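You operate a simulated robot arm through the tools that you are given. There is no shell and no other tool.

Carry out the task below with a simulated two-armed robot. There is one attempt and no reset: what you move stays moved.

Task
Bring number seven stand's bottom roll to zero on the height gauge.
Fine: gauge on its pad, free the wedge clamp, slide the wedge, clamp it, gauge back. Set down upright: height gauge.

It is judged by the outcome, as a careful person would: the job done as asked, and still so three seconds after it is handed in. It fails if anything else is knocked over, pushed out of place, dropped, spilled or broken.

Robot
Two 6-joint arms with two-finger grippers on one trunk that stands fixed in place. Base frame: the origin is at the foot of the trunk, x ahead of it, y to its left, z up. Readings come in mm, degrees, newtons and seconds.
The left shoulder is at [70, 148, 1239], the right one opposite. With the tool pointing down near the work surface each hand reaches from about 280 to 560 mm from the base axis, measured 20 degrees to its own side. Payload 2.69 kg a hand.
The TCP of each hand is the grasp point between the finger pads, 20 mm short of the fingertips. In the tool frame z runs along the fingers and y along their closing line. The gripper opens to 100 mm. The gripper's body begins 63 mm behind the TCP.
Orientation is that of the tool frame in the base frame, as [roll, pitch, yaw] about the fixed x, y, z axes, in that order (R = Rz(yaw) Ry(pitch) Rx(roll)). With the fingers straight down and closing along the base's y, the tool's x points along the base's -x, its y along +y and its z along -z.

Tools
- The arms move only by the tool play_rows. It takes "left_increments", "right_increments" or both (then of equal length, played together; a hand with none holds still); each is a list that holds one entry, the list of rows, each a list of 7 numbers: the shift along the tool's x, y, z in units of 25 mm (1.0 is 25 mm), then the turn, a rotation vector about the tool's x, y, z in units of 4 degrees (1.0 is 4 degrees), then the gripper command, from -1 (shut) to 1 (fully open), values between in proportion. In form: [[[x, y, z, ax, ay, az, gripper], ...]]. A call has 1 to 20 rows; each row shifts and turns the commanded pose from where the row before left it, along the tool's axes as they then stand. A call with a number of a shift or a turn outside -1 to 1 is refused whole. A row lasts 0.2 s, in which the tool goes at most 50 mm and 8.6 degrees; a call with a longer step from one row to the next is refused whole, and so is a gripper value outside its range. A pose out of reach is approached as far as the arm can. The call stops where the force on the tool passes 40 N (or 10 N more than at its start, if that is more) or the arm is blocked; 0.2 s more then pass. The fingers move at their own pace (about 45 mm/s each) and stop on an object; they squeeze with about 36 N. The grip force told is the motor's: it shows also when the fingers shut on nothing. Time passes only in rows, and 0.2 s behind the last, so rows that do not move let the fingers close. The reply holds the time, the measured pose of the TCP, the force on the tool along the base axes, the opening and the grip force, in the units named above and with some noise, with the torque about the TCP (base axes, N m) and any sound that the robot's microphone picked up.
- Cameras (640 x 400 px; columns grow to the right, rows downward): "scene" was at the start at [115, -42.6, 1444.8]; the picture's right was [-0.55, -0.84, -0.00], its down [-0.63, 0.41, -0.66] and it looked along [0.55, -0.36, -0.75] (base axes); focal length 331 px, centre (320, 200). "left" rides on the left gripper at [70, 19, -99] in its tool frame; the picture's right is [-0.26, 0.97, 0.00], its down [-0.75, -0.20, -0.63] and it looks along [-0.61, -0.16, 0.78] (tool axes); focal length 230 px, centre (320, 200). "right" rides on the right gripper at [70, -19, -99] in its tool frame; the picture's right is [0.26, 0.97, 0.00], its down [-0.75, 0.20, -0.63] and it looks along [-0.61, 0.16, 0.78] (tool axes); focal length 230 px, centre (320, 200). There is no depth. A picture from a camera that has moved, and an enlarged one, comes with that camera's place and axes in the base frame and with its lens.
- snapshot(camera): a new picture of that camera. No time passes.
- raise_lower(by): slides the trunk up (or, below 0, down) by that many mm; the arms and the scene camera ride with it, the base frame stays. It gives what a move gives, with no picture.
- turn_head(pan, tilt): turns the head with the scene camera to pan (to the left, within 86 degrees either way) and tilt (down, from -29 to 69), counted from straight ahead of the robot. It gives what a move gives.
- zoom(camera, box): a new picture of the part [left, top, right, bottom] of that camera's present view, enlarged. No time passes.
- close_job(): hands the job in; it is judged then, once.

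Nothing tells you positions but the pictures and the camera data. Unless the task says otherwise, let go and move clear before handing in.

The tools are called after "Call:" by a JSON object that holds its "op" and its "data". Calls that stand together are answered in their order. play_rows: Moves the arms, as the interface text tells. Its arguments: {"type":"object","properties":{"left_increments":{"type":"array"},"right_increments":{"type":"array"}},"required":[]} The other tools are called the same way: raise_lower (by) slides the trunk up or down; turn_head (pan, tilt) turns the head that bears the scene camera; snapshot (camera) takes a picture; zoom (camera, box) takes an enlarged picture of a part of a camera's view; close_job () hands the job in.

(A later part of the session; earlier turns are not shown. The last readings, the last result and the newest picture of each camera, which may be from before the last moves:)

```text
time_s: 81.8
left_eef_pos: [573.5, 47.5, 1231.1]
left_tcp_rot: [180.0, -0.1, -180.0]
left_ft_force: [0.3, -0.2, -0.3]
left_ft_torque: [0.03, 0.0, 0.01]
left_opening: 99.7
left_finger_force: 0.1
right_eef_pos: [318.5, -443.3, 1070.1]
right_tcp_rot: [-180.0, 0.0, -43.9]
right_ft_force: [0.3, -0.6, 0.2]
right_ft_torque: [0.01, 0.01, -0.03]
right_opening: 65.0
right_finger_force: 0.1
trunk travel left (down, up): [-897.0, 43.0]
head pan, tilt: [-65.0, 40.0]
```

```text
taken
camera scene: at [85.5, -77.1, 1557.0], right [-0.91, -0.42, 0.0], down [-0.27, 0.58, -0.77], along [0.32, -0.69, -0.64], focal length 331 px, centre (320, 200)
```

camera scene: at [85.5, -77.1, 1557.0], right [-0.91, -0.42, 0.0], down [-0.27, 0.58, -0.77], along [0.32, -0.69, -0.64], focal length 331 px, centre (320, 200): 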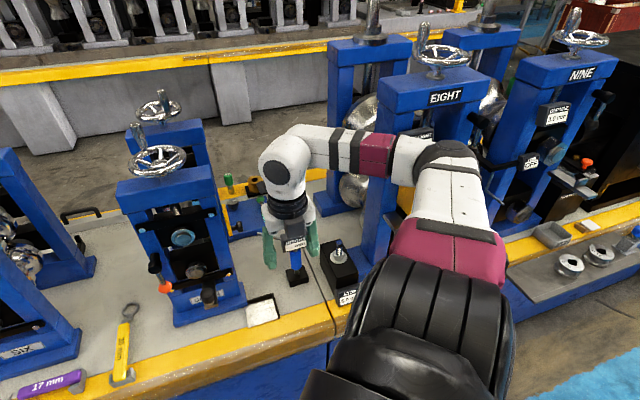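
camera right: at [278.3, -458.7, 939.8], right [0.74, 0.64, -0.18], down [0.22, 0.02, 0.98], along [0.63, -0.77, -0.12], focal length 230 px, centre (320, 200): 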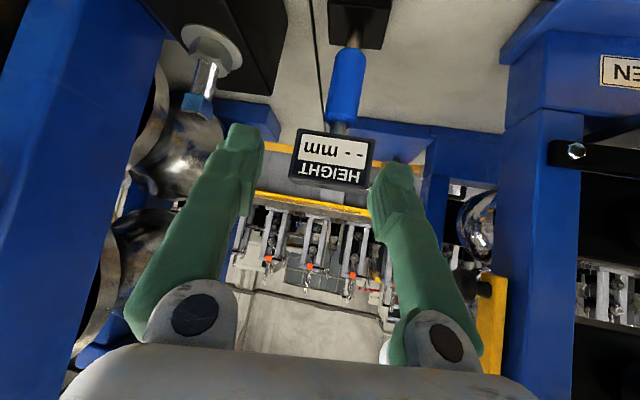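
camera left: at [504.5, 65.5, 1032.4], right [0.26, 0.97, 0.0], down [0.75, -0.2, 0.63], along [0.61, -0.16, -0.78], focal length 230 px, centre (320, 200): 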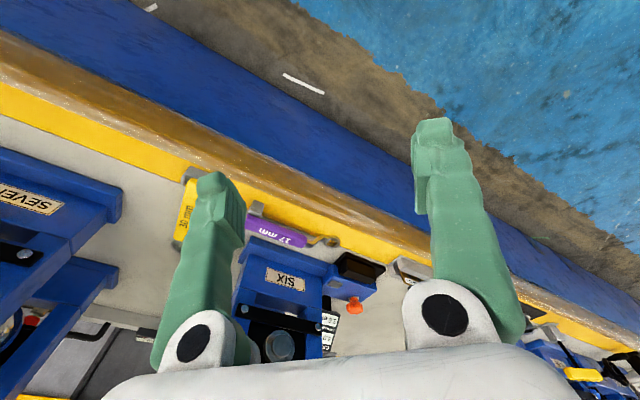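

That was it: with the wrist rolled round, the hand moves down freely. Now I'll lower the trunk 150 mm and tilt the fingers 45° forward, with the camera on top.

Call:
{"op": "raise_lower", "data": {"by": -150}}

Call:
{"op": "play_rows", "data": {"right_increments": [[[0, 0, 0, 0, 0.94, 0, 0.3], [0, 0, 0, 0, 0.94, 0, 0.3], [0, 0, 0, 0, 0.94, 0, 0.3], [0, 0, 0, 0, 0.94, 0, 0.3], [0, 0, 0, 0, 0.94, 0, 0.3], [0, 0, 0, 0, 0.94, 0, 0.3], [0, 0, 0, 0, 0.94, 0, 0.3], [0, 0, 0, 0, 0.94, 0, 0.3], [0, 0, 0, 0, 0.94, 0, 0.3], [0, 0, 0, 0, 0.94, 0, 0.3], [0, 0, 0, 0, 0.94, 0, 0.3], [0, 0, 0, 0, 0.94, 0, 0.3]]]}}

Call:
{"op": "snapshot", "data": {"camera": "scene"}}

Call:
{"op": "snapshot", "data": {"camera": "right"}}

```text
time_s: 83.6
left_eef_pos: [573.6, 47.7, 1081.1]
left_tcp_rot: [-179.8, -0.1, -179.9]
left_ft_force: [-0.3, 0.9, -0.6]
left_ft_torque: [0.02, 0.0, -0.01]
left_opening: 99.9
left_finger_force: 0.0
right_eef_pos: [317.2, -442.8, 919.2]
right_tcp_rot: [180.0, -0.2, -43.9]
right_ft_force: [-0.8, -0.2, 0.3]
right_ft_torque: [0.0, 0.0, -0.02]
right_opening: 65.2
right_finger_force: 0.0
trunk travel left (down, up): [-747.0, 193.0]
head pan, tilt: [-65.0, 40.0]
```

```text
time_s: 86.2
left_eef_pos: [574.6, 47.3, 1081.6]
left_tcp_rot: [-179.9, -0.2, 179.9]
left_ft_force: [0.3, 1.0, -0.3]
left_ft_torque: [0.02, 0.03, -0.03]
left_opening: 99.9
left_finger_force: 0.0
right_eef_pos: [317.8, -443.5, 921.5]
right_tcp_rot: [-180.0, -45.5, -43.9]
right_ft_force: [-0.5, -0.1, -0.3]
right_ft_torque: [-0.01, 0.02, -0.01]
right_opening: 65.1
right_finger_force: 0.0
trunk travel left (down, up): [-747.0, 193.0]
head pan, tilt: [-65.0, 40.0]
```

```text
taken
camera scene: at [85.0, -76.8, 1407.1], right [-0.91, -0.42, 0.0], down [-0.27, 0.58, -0.77], along [0.32, -0.69, -0.64], focal length 331 px, centre (320, 200)
```

scene: 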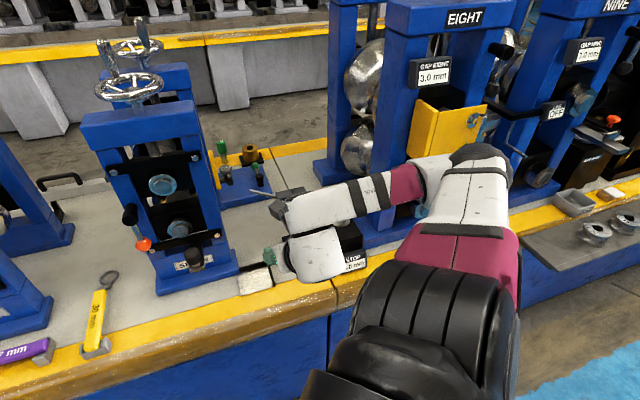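

```text
taken
camera right: at [316.0, -414.0, 1039.7], right [-0.54, -0.82, 0.18], down [-0.84, 0.53, -0.09], along [-0.02, -0.2, -0.98], focal length 230 px, centre (320, 200)
```

right: 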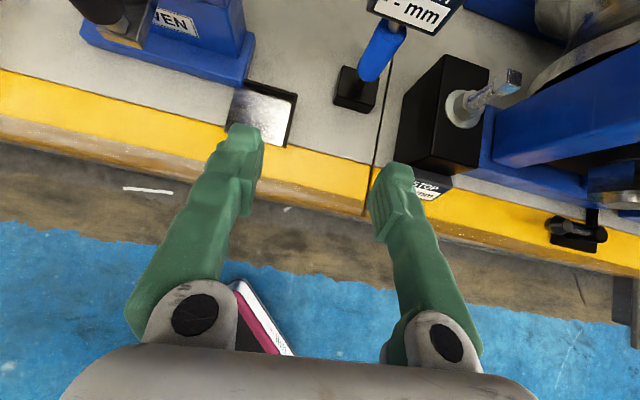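

All free now, and the view is upright: pad, gauge and STOP block are in sight. I'll zoom for accurate positions.

Call:
{"op": "zoom", "data": {"camera": "right", "box": [300, 0, 540, 150]}}

Call:
{"op": "zoom", "data": {"camera": "right", "box": [200, 40, 340, 160]}}

Call:
{"op": "turn_head", "data": {"pan": -45, "tilt": 38}}

Call:
{"op": "zoom", "data": {"camera": "scene", "box": [200, 60, 480, 300]}}

```text
2.67 times, centred on (420, 75) of right
camera zoom: at [316.0, -414.0, 1039.7], right [-0.54, -0.82, 0.18], down [-0.84, 0.53, -0.09], along [-0.02, -0.2, -0.98], focal length 614 px, centre (53, 533)
```

zoom: 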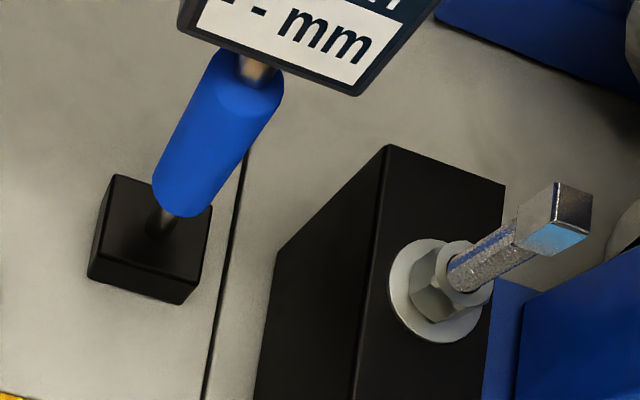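

```text
3.33 times, centred on (270, 100) of right
camera zoom: at [316.0, -414.0, 1039.7], right [-0.54, -0.82, 0.18], down [-0.84, 0.53, -0.09], along [-0.02, -0.2, -0.98], focal length 767 px, centre (487, 533)
```

zoom: 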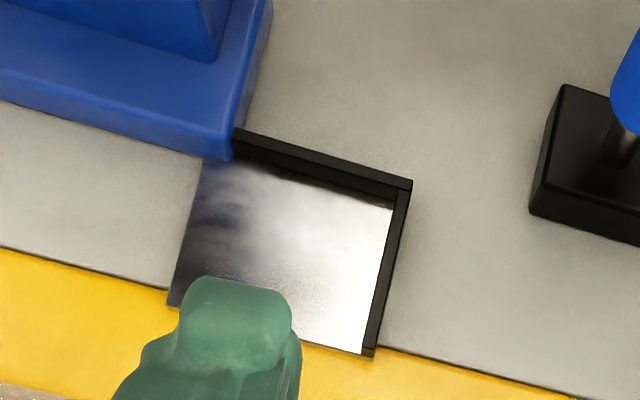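

```text
time_s: 87.0
left_eef_pos: [573.1, 47.5, 1082.3]
left_tcp_rot: [179.9, -0.1, 180.0]
left_ft_force: [-0.4, -0.8, 1.3]
left_ft_torque: [-0.02, 0.03, 0.0]
left_opening: 99.9
left_finger_force: 0.1
right_eef_pos: [318.4, -443.3, 920.7]
right_tcp_rot: [179.8, -45.3, -43.9]
right_ft_force: [0.0, 0.4, 0.5]
right_ft_torque: [-0.04, -0.02, -0.02]
right_opening: 65.2
right_finger_force: 0.0
trunk travel left (down, up): [-747.0, 193.0]
head pan, tilt: [-45.0, 38.0]
```

```text
1.67 times, centred on (340, 180) of scene
camera zoom: at [110.4, -60.8, 1410.0], right [-0.71, -0.71, 0.0], down [-0.44, 0.44, -0.79], along [0.56, -0.56, -0.62], focal length 551 px, centre (287, 233)
```

zoom: 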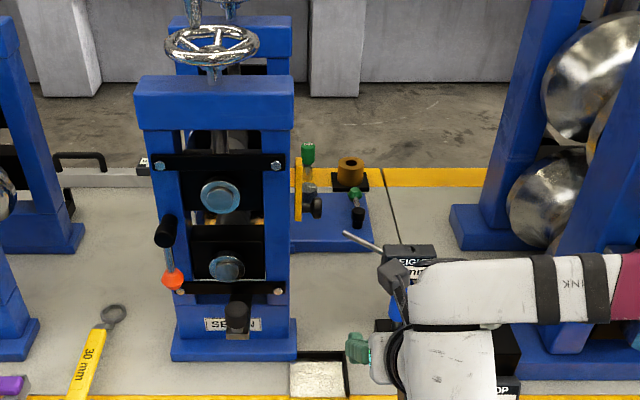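

The gauge handle axis is confirmed at [422.5, -628.4], its base is about 55 mm square, and the pad spans roughly 80×80 mm in front-left of it. I'll flatten the hand to about 30° and go to a standoff in front of the handle.

Call:
{"op": "play_rows", "data": {"right_increments": [[[0, 0, 0, 0, 0.94, 0, 0.3], [0, 0, 0, 0, 0.94, 0, 0.3], [0, 0, 0, 0, 0.94, 0, 0.3], [0, 0, 0, 0, 0.94, 0, 0.3], [-0.114, 0.392, 0.5, 0, 0, 0, 0.3], [-0.114, 0.392, 0.5, 0, 0, 0, 0.3], [-0.114, 0.392, 0.5, 0, 0, 0, 0.3], [-0.114, 0.392, 0.5, 0, 0, 0, 0.3], [-0.114, 0.392, 0.5, 0, 0, 0, 0.3], [-0.114, 0.392, 0.5, 0, 0, 0, 0.3]]]}}

Call:
{"op": "snapshot", "data": {"camera": "right"}}

Call:
{"op": "snapshot", "data": {"camera": "scene"}}

```text
time_s: 89.2
left_eef_pos: [574.8, 47.1, 1081.3]
left_tcp_rot: [180.0, -0.1, -179.9]
left_ft_force: [-1.2, -0.7, -0.1]
left_ft_torque: [0.0, -0.01, -0.02]
left_opening: 100.0
left_finger_force: 0.2
right_eef_pos: [360.3, -536.0, 969.4]
right_tcp_rot: [179.8, -59.9, -43.9]
right_ft_force: [0.5, -0.6, -0.4]
right_ft_torque: [0.03, 0.01, -0.01]
right_opening: 65.0
right_finger_force: 0.1
right hand out of reach, approached as far as the arm can: row 2, 3, 4, 5, 6, 7, 8, 9, 10
trunk travel left (down, up): [-747.0, 193.0]
head pan, tilt: [-45.0, 38.0]
```

```text
taken
camera right: at [337.6, -484.9, 1079.2], right [-0.58, -0.78, 0.23], down [-0.8, 0.5, -0.33], along [0.15, -0.37, -0.92], focal length 230 px, centre (320, 200)
```

right: 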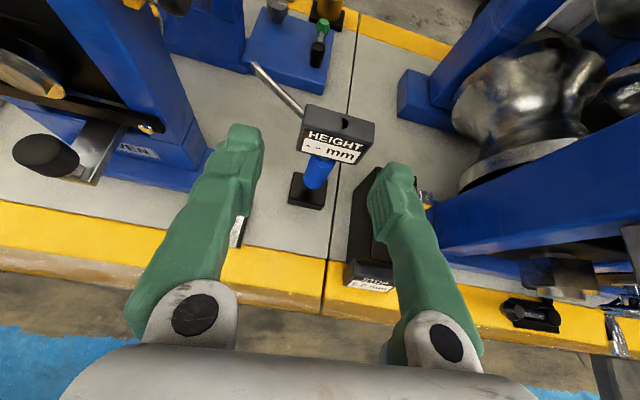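

```text
taken
camera scene: at [110.6, -61.2, 1410.0], right [-0.71, -0.71, 0.0], down [-0.44, 0.44, -0.79], along [0.56, -0.56, -0.62], focal length 331 px, centre (320, 200)
```

scene: 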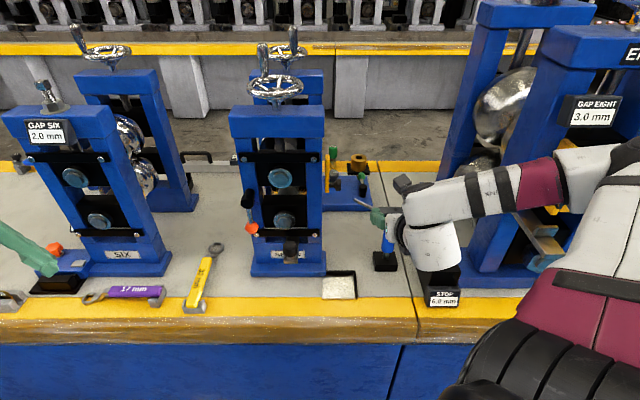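

Flattening the hand so near the shoulder pushed it upward, since the elbow can't fold enough there. From here straight down should open it up, so I'll try that in small steps.

Call:
{"op": "play_rows", "data": {"right_increments": [[[-0.346, 0, 0.2, 0, 0, 0, 0.3], [-0.346, 0, 0.2, 0, 0, 0, 0.3], [-0.346, 0, 0.2, 0, 0, 0, 0.3], [-0.346, 0, 0.2, 0, 0, 0, 0.3]]]}}

Call:
{"op": "snapshot", "data": {"camera": "scene"}}

```text
time_s: 90.2
left_eef_pos: [573.3, 46.5, 1080.2]
left_tcp_rot: [-180.0, -0.2, 180.0]
left_ft_force: [-0.8, -0.3, -0.5]
left_ft_torque: [0.0, 0.03, -0.01]
left_opening: 100.1
left_finger_force: 0.1
right_eef_pos: [377.9, -538.0, 956.4]
right_tcp_rot: [179.9, -59.9, -44.0]
right_ft_force: [-0.1, 0.3, 0.5]
right_ft_torque: [0.01, 0.0, -0.02]
right_opening: 65.2
right_finger_force: 0.0
right hand out of reach, approached as far as the arm can: row 1, 2, 3, 4
trunk travel left (down, up): [-747.0, 193.0]
head pan, tilt: [-45.0, 38.0]
```

```text
taken
camera scene: at [110.6, -61.0, 1410.0], right [-0.71, -0.71, 0.0], down [-0.44, 0.44, -0.79], along [0.56, -0.56, -0.62], focal length 331 px, centre (320, 200)
```

scene: 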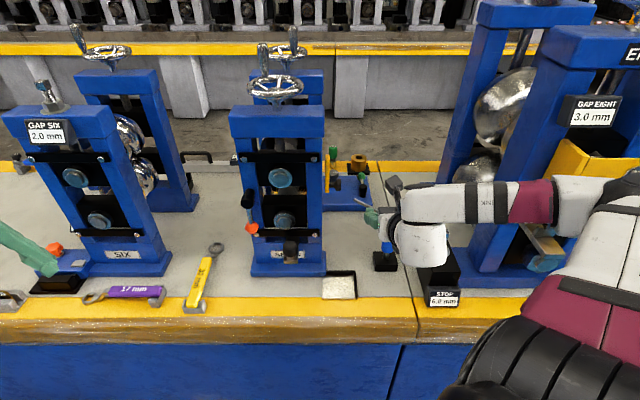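

Still limited downward at this flat angle. I'll probe all directions again from here to see which joint stops it.

Call:
{"op": "play_rows", "data": {"right_increments": [[[0.4, 0, 0, 0, 0, 0, 0.3], [-0.4, 0, 0, 0, 0, 0, 0.3], [-0.4, 0, 0, 0, 0, 0, 0.3], [0.4, 0, 0, 0, 0, 0, 0.3], [0, 0.4, 0, 0, 0, 0, 0.3], [0, -0.4, 0, 0, 0, 0, 0.3], [0, -0.4, 0, 0, 0, 0, 0.3], [0, 0.4, 0, 0, 0, 0, 0.3], [0, 0, 0.4, 0, 0, 0, 0.3], [0, 0, -0.4, 0, 0, 0, 0.3], [0, 0, -0.4, 0, 0, 0, 0.3], [0, 0, 0.4, 0, 0, 0, 0.3]]]}}

Call:
{"op": "play_rows", "data": {"right_increments": [[[0, 0, 0, 0.9, 0, 0, 0.3], [0, 0, 0, -0.9, 0, 0, 0.3], [0, 0, 0, -0.9, 0, 0, 0.3], [0, 0, 0, 0.9, 0, 0, 0.3], [0, 0, 0, 0, 0.9, 0, 0.3], [0, 0, 0, 0, -0.9, 0, 0.3], [0, 0, 0, 0, -0.9, 0, 0.3], [0, 0, 0, 0, 0.9, 0, 0.3], [0, 0, 0, 0, 0, 0.9, 0.3], [0, 0, 0, 0, 0, -0.9, 0.3], [0, 0, 0, 0, 0, -0.9, 0.3], [0, 0, 0, 0, 0, 0.9, 0.3]]]}}

Call:
{"op": "play_rows", "data": {"right_increments": [[[0, 0, 0, 0, -0.94, 0, 0.3], [0, 0, 0, 0, -0.94, 0, 0.3], [0, 0, 0, 0, -0.94, 0, 0.3], [0, 0, 0, 0, -0.94, 0, 0.3]]]}}

```text
time_s: 92.8
left_eef_pos: [574.1, 47.1, 1080.2]
left_tcp_rot: [-180.0, -0.2, 180.0]
left_ft_force: [-0.9, 0.2, 0.1]
left_ft_torque: [0.01, 0.0, 0.0]
left_opening: 100.0
left_finger_force: 0.0
right_eef_pos: [383.1, -540.2, 965.0]
right_tcp_rot: [179.9, -60.2, -43.9]
right_ft_force: [0.5, -0.7, 0.8]
right_ft_torque: [0.03, -0.02, 0.0]
right_opening: 65.0
right_finger_force: 0.1
right hand out of reach, approached as far as the arm can: row 3
trunk travel left (down, up): [-747.0, 193.0]
head pan, tilt: [-45.0, 38.0]
```

```text
time_s: 95.4
left_eef_pos: [574.2, 48.9, 1081.2]
left_tcp_rot: [-179.9, 0.0, 180.0]
left_ft_force: [0.0, -0.1, 0.5]
left_ft_torque: [-0.02, 0.02, 0.02]
left_opening: 99.9
left_finger_force: 0.1
right_eef_pos: [392.1, -542.4, 985.9]
right_tcp_rot: [180.0, -60.3, -43.9]
right_ft_force: [-0.1, -0.3, 0.6]
right_ft_torque: [0.03, 0.02, 0.03]
right_opening: 65.0
right_finger_force: 0.0
right hand out of reach, approached as far as the arm can: row 5
trunk travel left (down, up): [-747.0, 193.0]
head pan, tilt: [-45.0, 38.0]
```

```text
time_s: 96.4
left_eef_pos: [575.7, 47.3, 1081.8]
left_tcp_rot: [180.0, -0.2, 180.0]
left_ft_force: [-0.2, -0.9, -0.4]
left_ft_torque: [0.0, 0.01, -0.02]
left_opening: 100.0
left_finger_force: 0.1
right_eef_pos: [390.6, -542.0, 983.2]
right_tcp_rot: [179.9, -45.1, -43.9]
right_ft_force: [-0.2, 0.4, 0.4]
right_ft_torque: [0.0, 0.01, 0.03]
right_opening: 65.1
right_finger_force: 0.1
trunk travel left (down, up): [-747.0, 193.0]
head pan, tilt: [-45.0, 38.0]
```

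Only "down-and-back" and further flattening are blocked here; 45° is comfortable. At 45° I'll try going down to the standoff in front of the gauge.

Call:
{"op": "play_rows", "data": {"right_increments": [[[-0.4075, 0.19, 0.39, 0, 0, 0, 0.3], [-0.4075, 0.19, 0.39, 0, 0, 0, 0.3], [-0.4075, 0.19, 0.39, 0, 0, 0, 0.3], [-0.4075, 0.19, 0.39, 0, 0, 0, 0.3], [-0.4075, 0.19, 0.39, 0, 0, 0, 0.3], [-0.4075, 0.19, 0.39, 0, 0, 0, 0.3], [-0.4075, 0.19, 0.39, 0, 0, 0, 0.3], [-0.4075, 0.19, 0.39, 0, 0, 0, 0.3]]]}}

Call:
{"op": "snapshot", "data": {"camera": "scene"}}

Call:
{"op": "snapshot", "data": {"camera": "right"}}

```text
time_s: 98.2
left_eef_pos: [573.7, 45.6, 1082.3]
left_tcp_rot: [179.9, -0.1, -180.0]
left_ft_force: [-0.2, 0.0, -0.3]
left_ft_torque: [0.01, -0.01, -0.01]
left_opening: 99.9
left_finger_force: 0.2
right_eef_pos: [361.6, -568.7, 870.8]
right_tcp_rot: [180.0, -45.4, -43.9]
right_ft_force: [-0.1, -0.3, 0.0]
right_ft_torque: [0.01, 0.01, 0.03]
right_opening: 65.1
right_finger_force: 0.1
trunk travel left (down, up): [-747.0, 193.0]
head pan, tilt: [-45.0, 38.0]
```

```text
taken
camera scene: at [110.3, -61.2, 1410.0], right [-0.71, -0.71, 0.0], down [-0.44, 0.44, -0.79], along [0.56, -0.56, -0.62], focal length 331 px, centre (320, 200)
```

scene: 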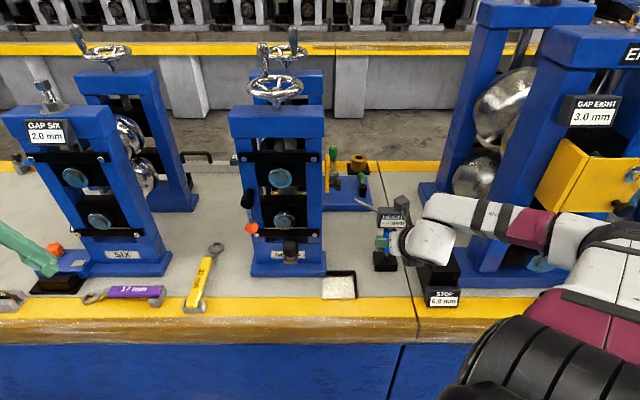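

```text
taken
camera right: at [359.1, -540.1, 989.8], right [-0.54, -0.82, 0.18], down [-0.84, 0.53, -0.09], along [-0.02, -0.2, -0.98], focal length 230 px, centre (320, 200)
```

right: 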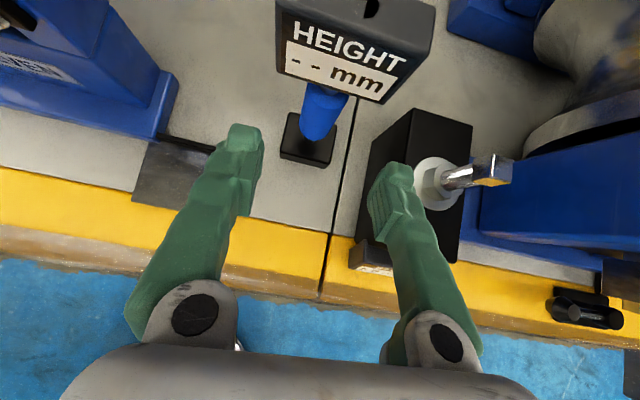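

The standoff was reached cleanly at 45°. From this farther-out spot I'll try flattening the hand again.

Call:
{"op": "play_rows", "data": {"right_increments": [[[0, 0, 0, 0, 0.94, 0, 0.3], [0, 0, 0, 0, 0.94, 0, 0.3]]]}}

Call:
{"op": "play_rows", "data": {"right_increments": [[[0, 0, 0, 0, 0.94, 0, 0.3], [0, 0, 0, 0, 0.94, 0, 0.3]]]}}

```text
time_s: 98.8
left_eef_pos: [574.3, 46.2, 1082.3]
left_tcp_rot: [180.0, -0.1, 179.9]
left_ft_force: [0.2, -0.6, 1.0]
left_ft_torque: [-0.01, 0.01, -0.04]
left_opening: 100.3
left_finger_force: 0.0
right_eef_pos: [362.6, -568.9, 870.7]
right_tcp_rot: [-179.9, -52.8, -43.9]
right_ft_force: [0.6, -0.8, -0.5]
right_ft_torque: [0.02, 0.06, 0.0]
right_opening: 64.9
right_finger_force: 0.1
trunk travel left (down, up): [-747.0, 193.0]
head pan, tilt: [-45.0, 38.0]
```

```text
time_s: 99.4
left_eef_pos: [574.8, 47.1, 1082.7]
left_tcp_rot: [180.0, -0.1, -179.8]
left_ft_force: [-0.2, -0.6, 0.3]
left_ft_torque: [0.02, 0.01, -0.01]
left_opening: 99.8
left_finger_force: 0.1
right_eef_pos: [374.8, -580.5, 886.4]
right_tcp_rot: [-179.9, -55.5, -43.8]
right_ft_force: [0.4, 0.7, 0.0]
right_ft_torque: [0.0, 0.0, 0.03]
right_opening: 65.1
right_finger_force: 0.1
right hand out of reach, approached as far as the arm can: row 1, 2
trunk travel left (down, up): [-747.0, 193.0]
head pan, tilt: [-45.0, 38.0]
```

The flat angle is limited to about 36°, and with the camera on top it would come close to the gauge's head. I'll back off, return to 45°, and roll the hand 180° back so the camera is underneath; the arm is now clear of that roll stop.

Call:
{"op": "play_rows", "data": {"right_increments": [[[0, 0, 0, 0, -0.877, 0, 0.3], [0, 0, 0, 0, -0.877, 0, 0.3], [0, 0, 0, 0, -0.877, 0, 0.3], [-0.652, 0, -0.428, 0, 0, 0, 0.3], [-0.652, 0, -0.428, 0, 0, 0, 0.3], [-0.652, 0, -0.428, 0, 0, 0, 0.3], [-0.652, 0, -0.428, 0, 0, 0, 0.3]]]}}

Call:
{"op": "play_rows", "data": {"right_increments": [[[0, 0, 0, 0, 0, -1, 0.3], [0, 0, 0, 0, 0, -1, 0.3], [0, 0, 0, 0, 0, -1, 0.3], [0, 0, 0, 0, 0, -1, 0.3], [0, 0, 0, 0, 0, -1, 0.3], [0, 0, 0, 0, 0, -1, 0.3], [0, 0, 0, 0, 0, -1, 0.3], [0, 0, 0, 0, 0, -1, 0.3], [0, 0, 0, 0, 0, -1, 0.3], [0, 0, 0, 0, 0, -1, 0.3], [0, 0, 0, 0, 0, -1, 0.3], [0, 0, 0, 0, 0, -1, 0.3], [0, 0, 0, 0, 0, -1, 0.3], [0, 0, 0, 0, 0, -1, 0.3], [0, 0, 0, 0, 0, -1, 0.3], [0, 0, 0, 0, 0, -1, 0.3], [0, 0, 0, 0, 0, -1, 0.3], [0, 0, 0, 0, 0, -1, 0.3], [0, 0, 0, 0, 0, -1, 0.3], [0, 0, 0, 0, 0, -1, 0.3]]]}}

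Call:
{"op": "snapshot", "data": {"camera": "scene"}}

```text
time_s: 101.0
left_eef_pos: [573.6, 47.9, 1080.6]
left_tcp_rot: [-179.9, -0.1, 180.0]
left_ft_force: [0.2, 0.3, 0.4]
left_ft_torque: [0.0, -0.03, 0.03]
left_opening: 99.9
left_finger_force: 0.1
right_eef_pos: [319.0, -527.8, 871.0]
right_tcp_rot: [-179.8, -45.0, -43.9]
right_ft_force: [-0.2, 0.9, 0.2]
right_ft_torque: [0.03, -0.01, -0.01]
right_opening: 64.7
right_finger_force: 0.1
trunk travel left (down, up): [-747.0, 193.0]
head pan, tilt: [-45.0, 38.0]
```

```text
time_s: 105.2
left_eef_pos: [574.5, 46.5, 1082.3]
left_tcp_rot: [-179.9, -0.1, 180.0]
left_ft_force: [-0.1, 0.4, -0.5]
left_ft_torque: [-0.01, -0.02, -0.01]
left_opening: 100.2
left_finger_force: 0.1
right_eef_pos: [319.2, -528.2, 870.8]
right_tcp_rot: [135.5, -7.2, 39.1]
right_ft_force: [0.1, 0.5, 0.0]
right_ft_torque: [0.04, 0.01, 0.0]
right_opening: 65.2
right_finger_force: 0.0
trunk travel left (down, up): [-747.0, 193.0]
head pan, tilt: [-45.0, 38.0]
```

```text
taken
camera scene: at [110.4, -60.7, 1410.0], right [-0.71, -0.71, 0.0], down [-0.44, 0.44, -0.79], along [0.56, -0.56, -0.62], focal length 331 px, centre (320, 200)
```

scene: 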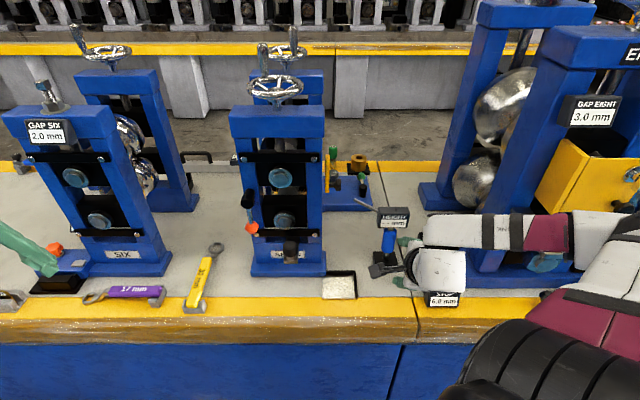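

Rolling continues freely, and the pad and gauge are in plain sight. I'll finish the roll.

Call:
{"op": "play_rows", "data": {"right_increments": [[[0, 0, 0, 0, 0, -1, 0.3], [0, 0, 0, 0, 0, -1, 0.3], [0, 0, 0, 0, 0, -1, 0.3], [0, 0, 0, 0, 0, -1, 0.3], [0, 0, 0, 0, 0, -1, 0.3], [0, 0, 0, 0, 0, -1, 0.3], [0, 0, 0, 0, 0, -1, 0.3], [0, 0, 0, 0, 0, -1, 0.3], [0, 0, 0, 0, 0, -1, 0.3], [0, 0, 0, 0, 0, -1, 0.3], [0, 0, 0, 0, 0, -1, 0.3], [0, 0, 0, 0, 0, -1, 0.3]]]}}

Call:
{"op": "play_rows", "data": {"right_increments": [[[0, 0, 0, 0, 0, -1, 0.3], [0, 0, 0, 0, 0, -1, 0.3], [0, 0, 0, 0, 0, -1, 0.3], [0, 0, 0, 0, 0, -1, 0.3], [0, 0, 0, 0, 0, -1, 0.3], [0, 0, 0, 0, 0, -1, 0.3], [0, 0, 0, 0, 0, -1, 0.3], [0, 0, 0, 0, 0, -1, 0.3], [0, 0, 0, 0, 0, -1, 0.3], [0, 0, 0, 0, 0, -1, 0.3], [0, 0, 0, 0, 0, -1, 0.3], [0, 0, 0, 0, 0, -1, 0.3], [0, 0, 0, 0, 0, -1, 0.3]]]}}

Call:
{"op": "raise_lower", "data": {"by": -50}}

Call:
{"op": "snapshot", "data": {"camera": "scene"}}

Call:
{"op": "snapshot", "data": {"camera": "right"}}

```text
time_s: 107.8
left_eef_pos: [575.0, 47.9, 1081.6]
left_tcp_rot: [-179.9, -0.1, -180.0]
left_ft_force: [0.6, 0.4, -0.2]
left_ft_torque: [-0.02, -0.03, 0.02]
left_opening: 99.8
left_finger_force: 0.0
right_eef_pos: [320.3, -527.6, 870.4]
right_tcp_rot: [141.8, 25.7, 75.2]
right_ft_force: [0.1, 0.4, -0.7]
right_ft_torque: [0.02, 0.0, 0.03]
right_opening: 64.9
right_finger_force: 0.0
trunk travel left (down, up): [-747.0, 193.0]
head pan, tilt: [-45.0, 38.0]
```

```text
time_s: 110.6
left_eef_pos: [573.8, 48.5, 1081.0]
left_tcp_rot: [179.9, -0.1, -180.0]
left_ft_force: [0.8, -0.1, 0.0]
left_ft_torque: [0.01, -0.05, 0.01]
left_opening: 100.0
left_finger_force: 0.2
right_eef_pos: [319.5, -527.7, 870.7]
right_tcp_rot: [-179.9, 44.9, 136.4]
right_ft_force: [-0.1, -0.8, -0.3]
right_ft_torque: [0.01, 0.02, 0.0]
right_opening: 64.8
right_finger_force: 0.1
trunk travel left (down, up): [-747.0, 193.0]
head pan, tilt: [-45.0, 38.0]
```

```text
time_s: 111.5
left_eef_pos: [573.1, 46.7, 1032.1]
left_tcp_rot: [-180.0, -0.2, -180.0]
left_ft_force: [0.6, 0.8, 0.6]
left_ft_torque: [-0.03, 0.01, -0.01]
left_opening: 100.1
left_finger_force: 0.1
right_eef_pos: [319.0, -527.6, 820.2]
right_tcp_rot: [179.9, 44.9, 136.1]
right_ft_force: [-0.3, -0.1, 0.1]
right_ft_torque: [0.02, 0.02, -0.03]
right_opening: 65.2
right_finger_force: 0.1
trunk travel left (down, up): [-697.0, 243.0]
head pan, tilt: [-45.0, 38.0]
```

```text
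taken
camera scene: at [110.1, -60.6, 1360.0], right [-0.71, -0.71, 0.0], down [-0.44, 0.44, -0.79], along [0.56, -0.56, -0.62], focal length 331 px, centre (320, 200)
```

scene: 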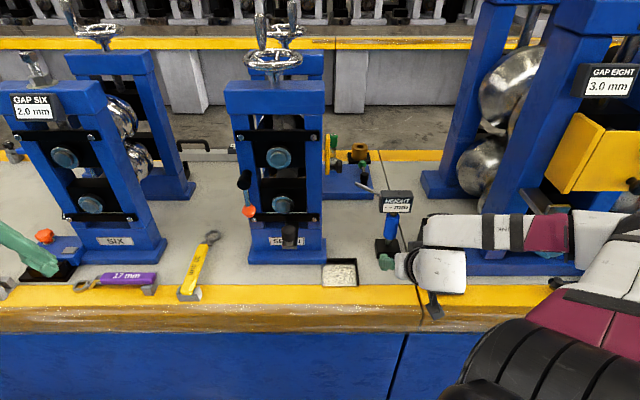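

```text
taken
camera right: at [220.4, -457.5, 841.5], right [0.54, 0.82, -0.18], down [0.2, 0.08, 0.98], along [0.82, -0.56, -0.12], focal length 230 px, centre (320, 200)
```

right: 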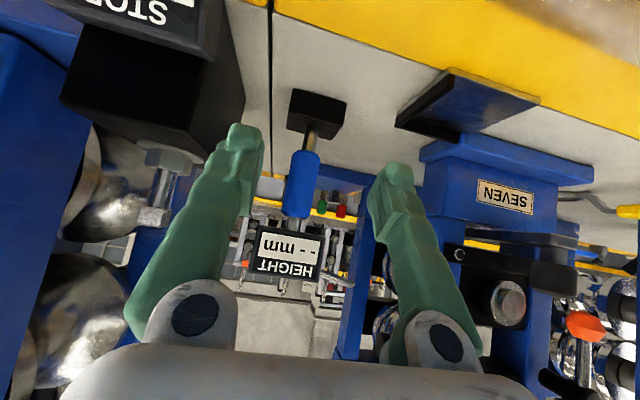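

The hand is now lined up with the gauge handle between the open fingers. I'll advance horizontally most of the way and check.

Call:
{"op": "play_rows", "data": {"right_increments": [[[-0.3815, 0, 0.6305, 0, 0, 0, 0.3], [-0.3815, 0, 0.6305, 0, 0, 0, 0.3], [-0.3815, 0, 0.6305, 0, 0, 0, 0.3], [-0.3815, 0, 0.6305, 0, 0, 0, 0.3], [-0.3815, 0, 0.6305, 0, 0, 0, 0.3]]]}}

Call:
{"op": "snapshot", "data": {"camera": "right"}}

Call:
{"op": "zoom", "data": {"camera": "scene", "box": [300, 150, 500, 330]}}

```text
time_s: 112.7
left_eef_pos: [574.6, 47.2, 1032.0]
left_tcp_rot: [-180.0, -0.1, -180.0]
left_ft_force: [0.8, 1.2, -0.5]
left_ft_torque: [0.0, 0.0, -0.02]
left_opening: 100.1
left_finger_force: 0.0
right_eef_pos: [384.2, -589.9, 797.4]
right_tcp_rot: [179.9, 45.0, 136.2]
right_ft_force: [-0.4, 0.1, -0.8]
right_ft_torque: [-0.02, 0.05, -0.04]
right_opening: 65.0
right_finger_force: 0.1
trunk travel left (down, up): [-697.0, 243.0]
head pan, tilt: [-45.0, 38.0]
```

```text
taken
camera right: at [285.6, -518.8, 818.9], right [0.54, 0.82, -0.18], down [0.2, 0.08, 0.98], along [0.82, -0.56, -0.12], focal length 230 px, centre (320, 200)
```

right: 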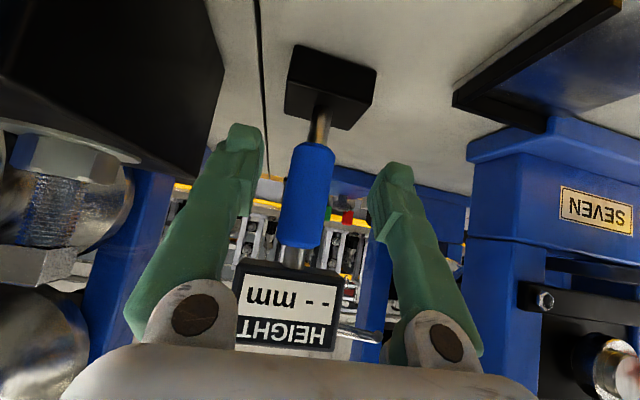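

```text
2.22 times, centred on (400, 240) of scene
camera zoom: at [111.1, -61.1, 1359.9], right [-0.71, -0.71, 0.0], down [-0.44, 0.44, -0.79], along [0.56, -0.56, -0.62], focal length 735 px, centre (142, 111)
```

zoom: 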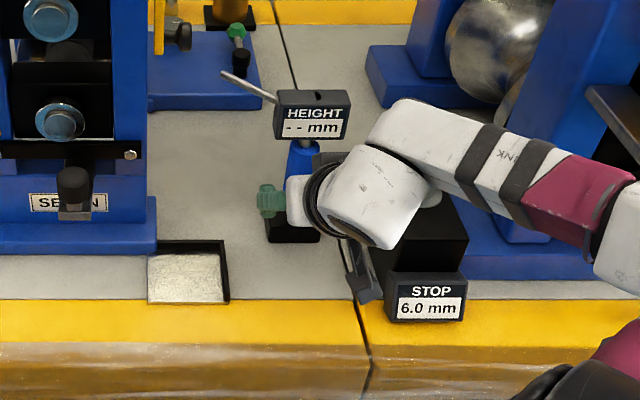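

The handle is nearly centred between the fingers; I'll correct 4 mm to the right while advancing the rest.

Call:
{"op": "play_rows", "data": {"right_increments": [[[-0.3815, -0.05, 0.6305, 0, 0, 0, 0.3], [-0.3815, -0.05, 0.6305, 0, 0, 0, 0.3], [-0.3815, -0.05, 0.6305, 0, 0, 0, 0.3]]]}}

Call:
{"op": "snapshot", "data": {"camera": "right"}}

Call:
{"op": "zoom", "data": {"camera": "scene", "box": [300, 150, 500, 330]}}

```text
time_s: 113.5
left_eef_pos: [574.3, 47.1, 1031.9]
left_tcp_rot: [179.9, -0.2, 180.0]
left_ft_force: [0.5, 0.3, 0.0]
left_ft_torque: [0.03, 0.05, 0.01]
left_opening: 99.9
left_finger_force: 0.1
right_eef_pos: [421.0, -628.5, 784.7]
right_tcp_rot: [179.9, 45.0, 136.2]
right_ft_force: [-0.7, 0.2, -0.3]
right_ft_torque: [0.01, 0.02, 0.0]
right_opening: 65.1
right_finger_force: 0.0
trunk travel left (down, up): [-697.0, 243.0]
head pan, tilt: [-45.0, 38.0]
```

```text
taken
camera right: at [323.0, -558.2, 806.8], right [0.54, 0.82, -0.18], down [0.2, 0.08, 0.98], along [0.82, -0.56, -0.12], focal length 230 px, centre (320, 200)
```

right: 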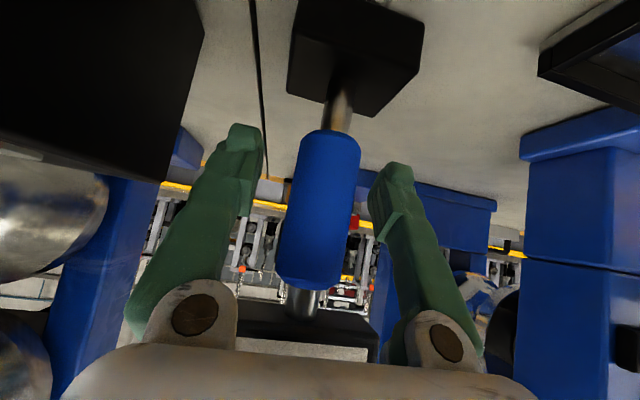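

```text
2.22 times, centred on (400, 240) of scene
camera zoom: at [111.0, -60.9, 1360.0], right [-0.71, -0.71, 0.0], down [-0.44, 0.44, -0.79], along [0.56, -0.56, -0.62], focal length 735 px, centre (142, 111)
```

zoom: 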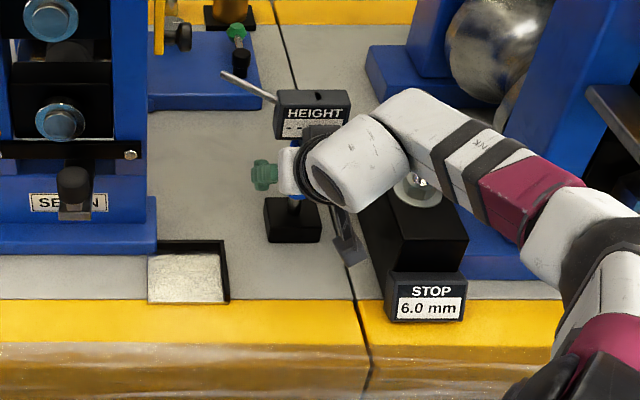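

The handle is centred between the pads. Closing the gripper on it.

Call:
{"op": "play_rows", "data": {"right_increments": [[[0, 0, 0, 0, 0, 0, 0], [0, 0, 0, 0, 0, 0, -0.2], [0, 0, 0, 0, 0, 0, -0.6], [0, 0, 0, 0, 0, 0, -1], [0, 0, 0, 0, 0, 0, -1]]]}}

Call:
{"op": "snapshot", "data": {"camera": "right"}}

```text
time_s: 114.7
left_eef_pos: [574.8, 48.6, 1031.4]
left_tcp_rot: [-179.9, -0.2, -179.9]
left_ft_force: [0.4, 1.2, -0.2]
left_ft_torque: [-0.01, 0.01, 0.01]
left_opening: 100.1
left_finger_force: 0.1
right_eef_pos: [422.1, -626.9, 785.9]
right_tcp_rot: [-180.0, 44.9, 136.2]
right_ft_force: [2.0, 2.0, -0.2]
right_ft_torque: [0.1, 0.0, 0.0]
right_opening: 28.6
right_finger_force: 36.2
trunk travel left (down, up): [-697.0, 243.0]
head pan, tilt: [-45.0, 38.0]
```

```text
taken
camera right: at [323.1, -557.6, 806.8], right [0.54, 0.82, -0.18], down [0.2, 0.08, 0.98], along [0.82, -0.56, -0.12], focal length 230 px, centre (320, 200)
```

right: 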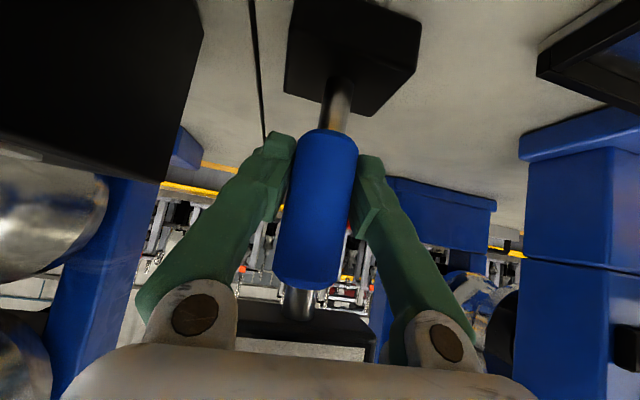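

Gripped firmly at 28.6 mm. Lifting straight up 25 mm.

Call:
{"op": "play_rows", "data": {"right_increments": [[[-0.236, 0, -0.236, 0, 0, 0, -1], [-0.236, 0, -0.236, 0, 0, 0, -1], [-0.236, 0, -0.236, 0, 0, 0, -1]]]}}

Call:
{"op": "snapshot", "data": {"camera": "right"}}

Call:
{"op": "zoom", "data": {"camera": "scene", "box": [300, 150, 500, 330]}}

```text
time_s: 115.5
left_eef_pos: [574.5, 46.4, 1030.3]
left_tcp_rot: [-179.9, -0.2, -180.0]
left_ft_force: [0.4, 0.1, 0.0]
left_ft_torque: [-0.03, 0.01, -0.02]
left_opening: 99.9
left_finger_force: 0.2
right_eef_pos: [420.9, -628.9, 809.2]
right_tcp_rot: [179.9, 44.8, 136.0]
right_ft_force: [-0.6, -0.7, -8.3]
right_ft_torque: [0.01, -0.04, 0.0]
right_opening: 28.6
right_finger_force: 35.9
trunk travel left (down, up): [-697.0, 243.0]
head pan, tilt: [-45.0, 38.0]
```

```text
taken
camera right: at [322.2, -559.5, 829.4], right [0.54, 0.82, -0.18], down [0.2, 0.08, 0.98], along [0.82, -0.56, -0.12], focal length 230 px, centre (320, 200)
```

right: 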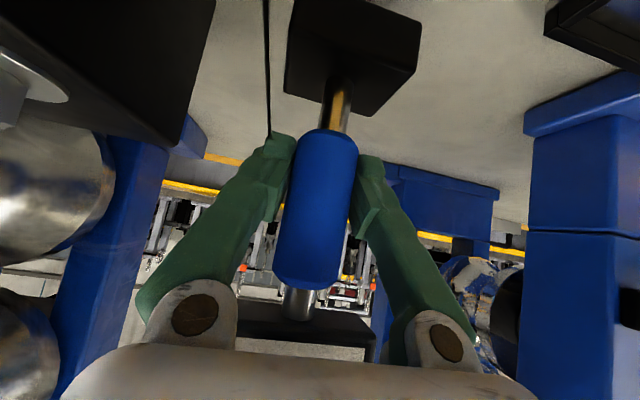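

```text
2.22 times, centred on (400, 240) of scene
camera zoom: at [111.7, -62.6, 1359.8], right [-0.71, -0.71, 0.0], down [-0.44, 0.44, -0.79], along [0.56, -0.56, -0.62], focal length 735 px, centre (142, 111)
```

zoom: 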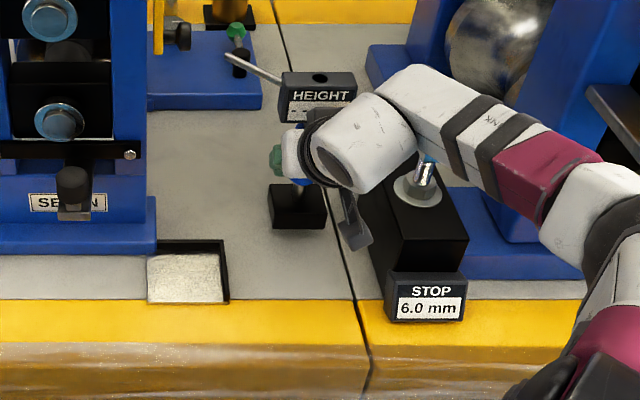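

The gauge is lifted and hangs steady at about 8 N. I'll bring it toward me first, so its stylus clears the stand's post, and then left to above the pad.

Call:
{"op": "play_rows", "data": {"right_increments": [[[0.306, 0.01, -0.4, 0, 0, 0, -1], [0.306, 0.01, -0.4, 0, 0, 0, -1], [0.306, 0.01, -0.4, 0, 0, 0, -1], [0.306, 0.01, -0.4, 0, 0, 0, -1], [0.306, 0.01, -0.4, 0, 0, 0, -1], [0.306, 0.01, -0.4, 0, 0, 0, -1]]]}}

Call:
{"op": "play_rows", "data": {"right_increments": [[[-0.01, 0.5, 0.01, 0, 0, 0, -1], [-0.01, 0.5, 0.01, 0, 0, 0, -1], [-0.01, 0.5, 0.01, 0, 0, 0, -1], [-0.01, 0.5, 0.01, 0, 0, 0, -1], [-0.01, 0.5, 0.01, 0, 0, 0, -1], [-0.01, 0.5, 0.01, 0, 0, 0, -1], [-0.01, 0.5, 0.01, 0, 0, 0, -1]]]}}

Call:
{"op": "snapshot", "data": {"camera": "scene"}}

Call:
{"op": "zoom", "data": {"camera": "scene", "box": [230, 130, 430, 310]}}

```text
time_s: 116.9
left_eef_pos: [573.8, 46.9, 1031.3]
left_tcp_rot: [-180.0, -0.2, -179.9]
left_ft_force: [0.0, 0.7, 0.2]
left_ft_torque: [0.02, 0.0, -0.01]
left_opening: 99.9
left_finger_force: 0.0
right_eef_pos: [366.1, -576.9, 819.2]
right_tcp_rot: [179.9, 44.8, 136.0]
right_ft_force: [-1.1, 0.3, -9.0]
right_ft_torque: [-0.02, 0.02, -0.01]
right_opening: 28.3
right_finger_force: 35.8
trunk travel left (down, up): [-697.0, 243.0]
head pan, tilt: [-45.0, 38.0]
```

```text
time_s: 118.5
left_eef_pos: [574.9, 47.2, 1029.9]
left_tcp_rot: [-179.9, -0.2, 180.0]
left_ft_force: [0.1, 0.2, -1.0]
left_ft_torque: [0.02, -0.03, 0.0]
left_opening: 99.8
left_finger_force: 0.1
right_eef_pos: [430.2, -516.0, 819.3]
right_tcp_rot: [-180.0, 44.8, 136.1]
right_ft_force: [-0.3, 0.3, -8.3]
right_ft_torque: [-0.05, -0.02, -0.05]
right_opening: 28.4
right_finger_force: 36.4
trunk travel left (down, up): [-697.0, 243.0]
head pan, tilt: [-45.0, 38.0]
```

```text
taken
camera scene: at [112.4, -62.0, 1359.8], right [-0.71, -0.71, 0.0], down [-0.44, 0.44, -0.79], along [0.56, -0.56, -0.62], focal length 331 px, centre (320, 200)
```

scene: 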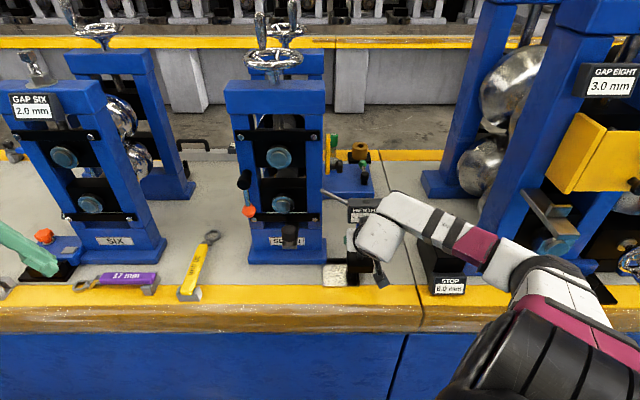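

```text
2.22 times, centred on (330, 220) of scene
camera zoom: at [112.4, -62.0, 1359.8], right [-0.71, -0.71, 0.0], down [-0.44, 0.44, -0.79], along [0.56, -0.56, -0.62], focal length 735 px, centre (298, 156)
```

zoom: 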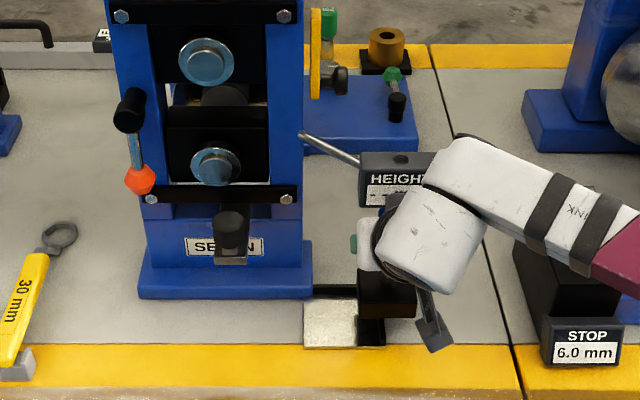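

The stylus tip is just right of the post and about 15 mm in front of its face. I'll slide the last 45 mm left slowly.

Call:
{"op": "play_rows", "data": {"right_increments": [[[-0.005, 0.3, 0.005, 0, 0, 0, -1], [-0.005, 0.3, 0.005, 0, 0, 0, -1], [-0.005, 0.3, 0.005, 0, 0, 0, -1]]]}}

Call:
{"op": "zoom", "data": {"camera": "scene", "box": [230, 130, 430, 310]}}

Call:
{"op": "snapshot", "data": {"camera": "right"}}

Call:
{"op": "snapshot", "data": {"camera": "left"}}

```text
time_s: 119.3
left_eef_pos: [574.5, 46.0, 1030.8]
left_tcp_rot: [180.0, -0.2, -179.9]
left_ft_force: [0.2, 0.4, 0.0]
left_ft_torque: [-0.01, -0.01, 0.04]
left_opening: 100.0
left_finger_force: 0.1
right_eef_pos: [444.4, -501.1, 819.4]
right_tcp_rot: [-179.9, 44.9, 136.1]
right_ft_force: [-0.6, -0.2, -8.4]
right_ft_torque: [-0.03, 0.0, 0.03]
right_opening: 28.2
right_finger_force: 36.0
trunk travel left (down, up): [-697.0, 243.0]
head pan, tilt: [-45.0, 38.0]
```

```text
2.22 times, centred on (330, 220) of scene
camera zoom: at [112.0, -62.2, 1359.8], right [-0.71, -0.71, 0.0], down [-0.44, 0.44, -0.79], along [0.56, -0.56, -0.62], focal length 735 px, centre (298, 156)
```

zoom: 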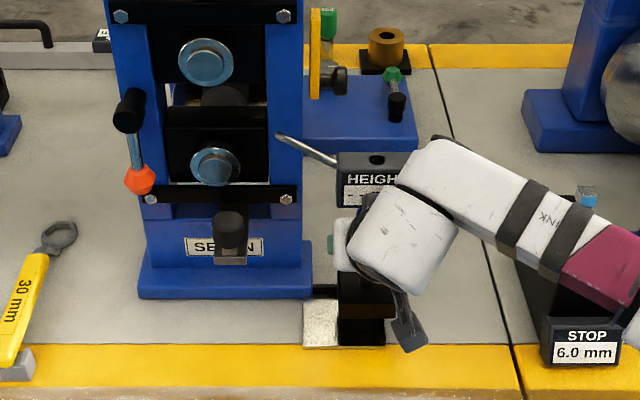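

```text
taken
camera right: at [346.1, -430.0, 840.1], right [0.54, 0.82, -0.18], down [0.2, 0.08, 0.98], along [0.82, -0.56, -0.12], focal length 230 px, centre (320, 200)
```

right: 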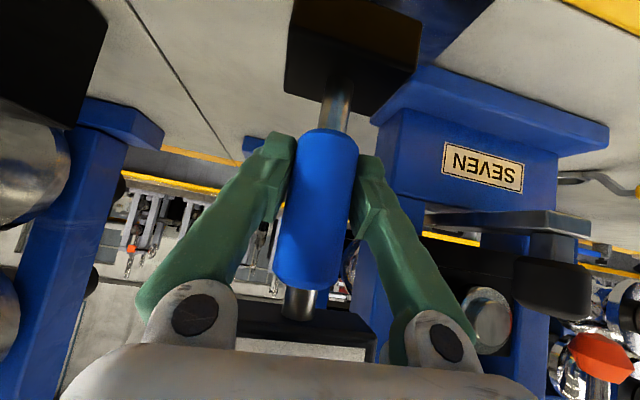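

```text
taken
camera left: at [505.9, 64.7, 1131.7], right [0.26, 0.97, 0.0], down [0.75, -0.2, 0.63], along [0.61, -0.16, -0.78], focal length 230 px, centre (320, 200)
```

left: 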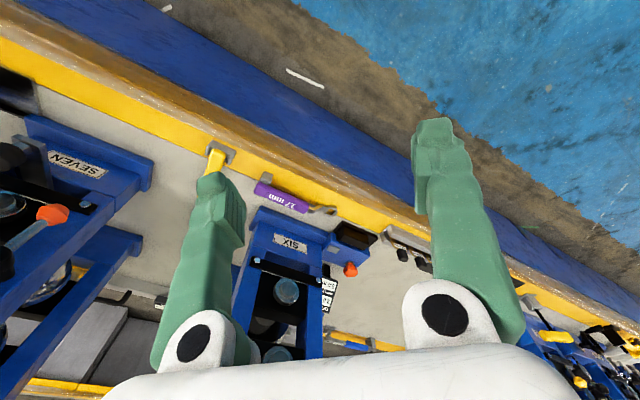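

No contact. The last 25 mm left now, then I'll check before lowering.

Call:
{"op": "play_rows", "data": {"right_increments": [[[-0.005, 0.25, 0.005, 0, 0, 0, -1], [-0.005, 0.25, 0.005, 0, 0, 0, -1], [-0.005, 0.25, 0.005, 0, 0, 0, -1], [-0.005, 0.25, 0.005, 0, 0, 0, -1]]]}}

Call:
{"op": "zoom", "data": {"camera": "scene", "box": [260, 160, 400, 300]}}

Call:
{"op": "snapshot", "data": {"camera": "right"}}

```text
time_s: 120.3
left_eef_pos: [575.6, 48.4, 1029.1]
left_tcp_rot: [180.0, -0.2, -180.0]
left_ft_force: [0.6, -0.2, 0.3]
left_ft_torque: [0.02, -0.02, 0.02]
left_opening: 99.9
left_finger_force: 0.0
right_eef_pos: [463.4, -483.1, 819.8]
right_tcp_rot: [-180.0, 44.7, 136.1]
right_ft_force: [0.5, 0.2, -8.8]
right_ft_torque: [0.01, -0.03, -0.04]
right_opening: 28.2
right_finger_force: 35.8
trunk travel left (down, up): [-697.0, 243.0]
head pan, tilt: [-45.0, 38.0]
```

```text
2.86 times, centred on (330, 230) of scene
camera zoom: at [112.4, -62.0, 1359.8], right [-0.71, -0.71, 0.0], down [-0.44, 0.44, -0.79], along [0.56, -0.56, -0.62], focal length 944 px, centre (291, 114)
```

zoom: 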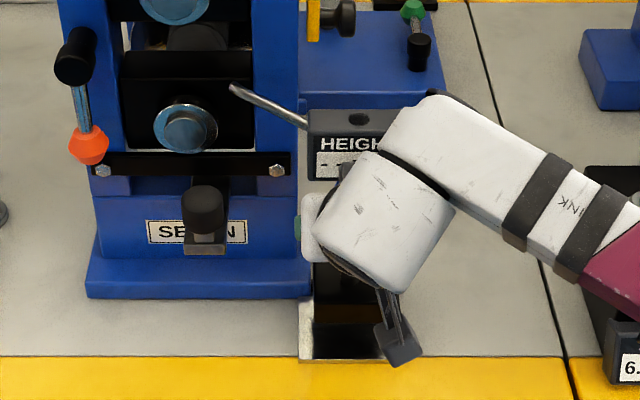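

```text
taken
camera right: at [364.8, -412.4, 840.3], right [0.54, 0.82, -0.18], down [0.2, 0.08, 0.98], along [0.82, -0.56, -0.12], focal length 230 px, centre (320, 200)
```

right: 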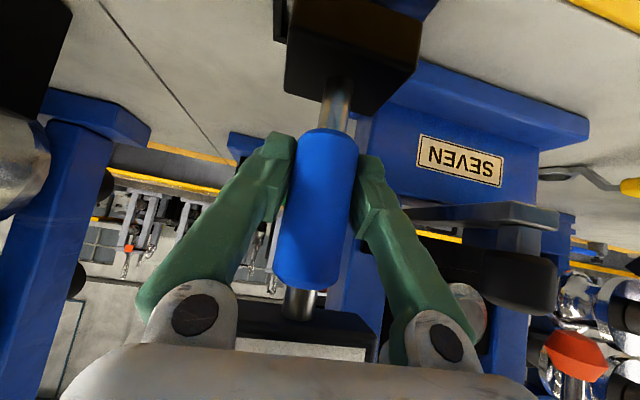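

The gauge is above the pad with the stylus tip beside the bottom roll's end, about 11 mm short of it. Lowering 27 mm, then feeling for the pad.

Call:
{"op": "play_rows", "data": {"right_increments": [[[0.19, 0, 0.19, 0, 0, 0, -1], [0.19, 0, 0.19, 0, 0, 0, -1], [0.19, 0, 0.19, 0, 0, 0, -1], [0.19, 0, 0.19, 0, 0, 0, -1]]]}}

Call:
{"op": "play_rows", "data": {"right_increments": [[[0.042, 0, 0.042, 0, 0, 0, -1], [0.042, 0, 0.042, 0, 0, 0, -1]]]}}

```text
time_s: 121.3
left_eef_pos: [575.1, 46.1, 1031.2]
left_tcp_rot: [-180.0, -0.2, -180.0]
left_ft_force: [-0.8, -0.8, -0.9]
left_ft_torque: [-0.01, 0.02, -0.01]
left_opening: 100.0
left_finger_force: 0.1
right_eef_pos: [461.8, -484.0, 794.6]
right_tcp_rot: [179.7, 44.5, 136.1]
right_ft_force: [0.7, -0.7, -8.5]
right_ft_torque: [-0.02, -0.01, -0.01]
right_opening: 28.2
right_finger_force: 36.0
trunk travel left (down, up): [-697.0, 243.0]
head pan, tilt: [-45.0, 38.0]
```

```text
time_s: 121.9
left_eef_pos: [575.3, 46.6, 1030.2]
left_tcp_rot: [-180.0, -0.2, 180.0]
left_ft_force: [0.0, -0.4, -1.0]
left_ft_torque: [-0.02, -0.02, 0.01]
left_opening: 100.2
left_finger_force: 0.1
right_eef_pos: [462.2, -485.8, 791.7]
right_tcp_rot: [179.5, 44.6, 136.2]
right_ft_force: [-0.4, 1.1, -5.0]
right_ft_torque: [0.0, 0.02, -0.02]
right_opening: 27.9
right_finger_force: 36.7
right hand out of reach, approached as far as the arm can: row 1
trunk travel left (down, up): [-697.0, 243.0]
head pan, tilt: [-45.0, 38.0]
```

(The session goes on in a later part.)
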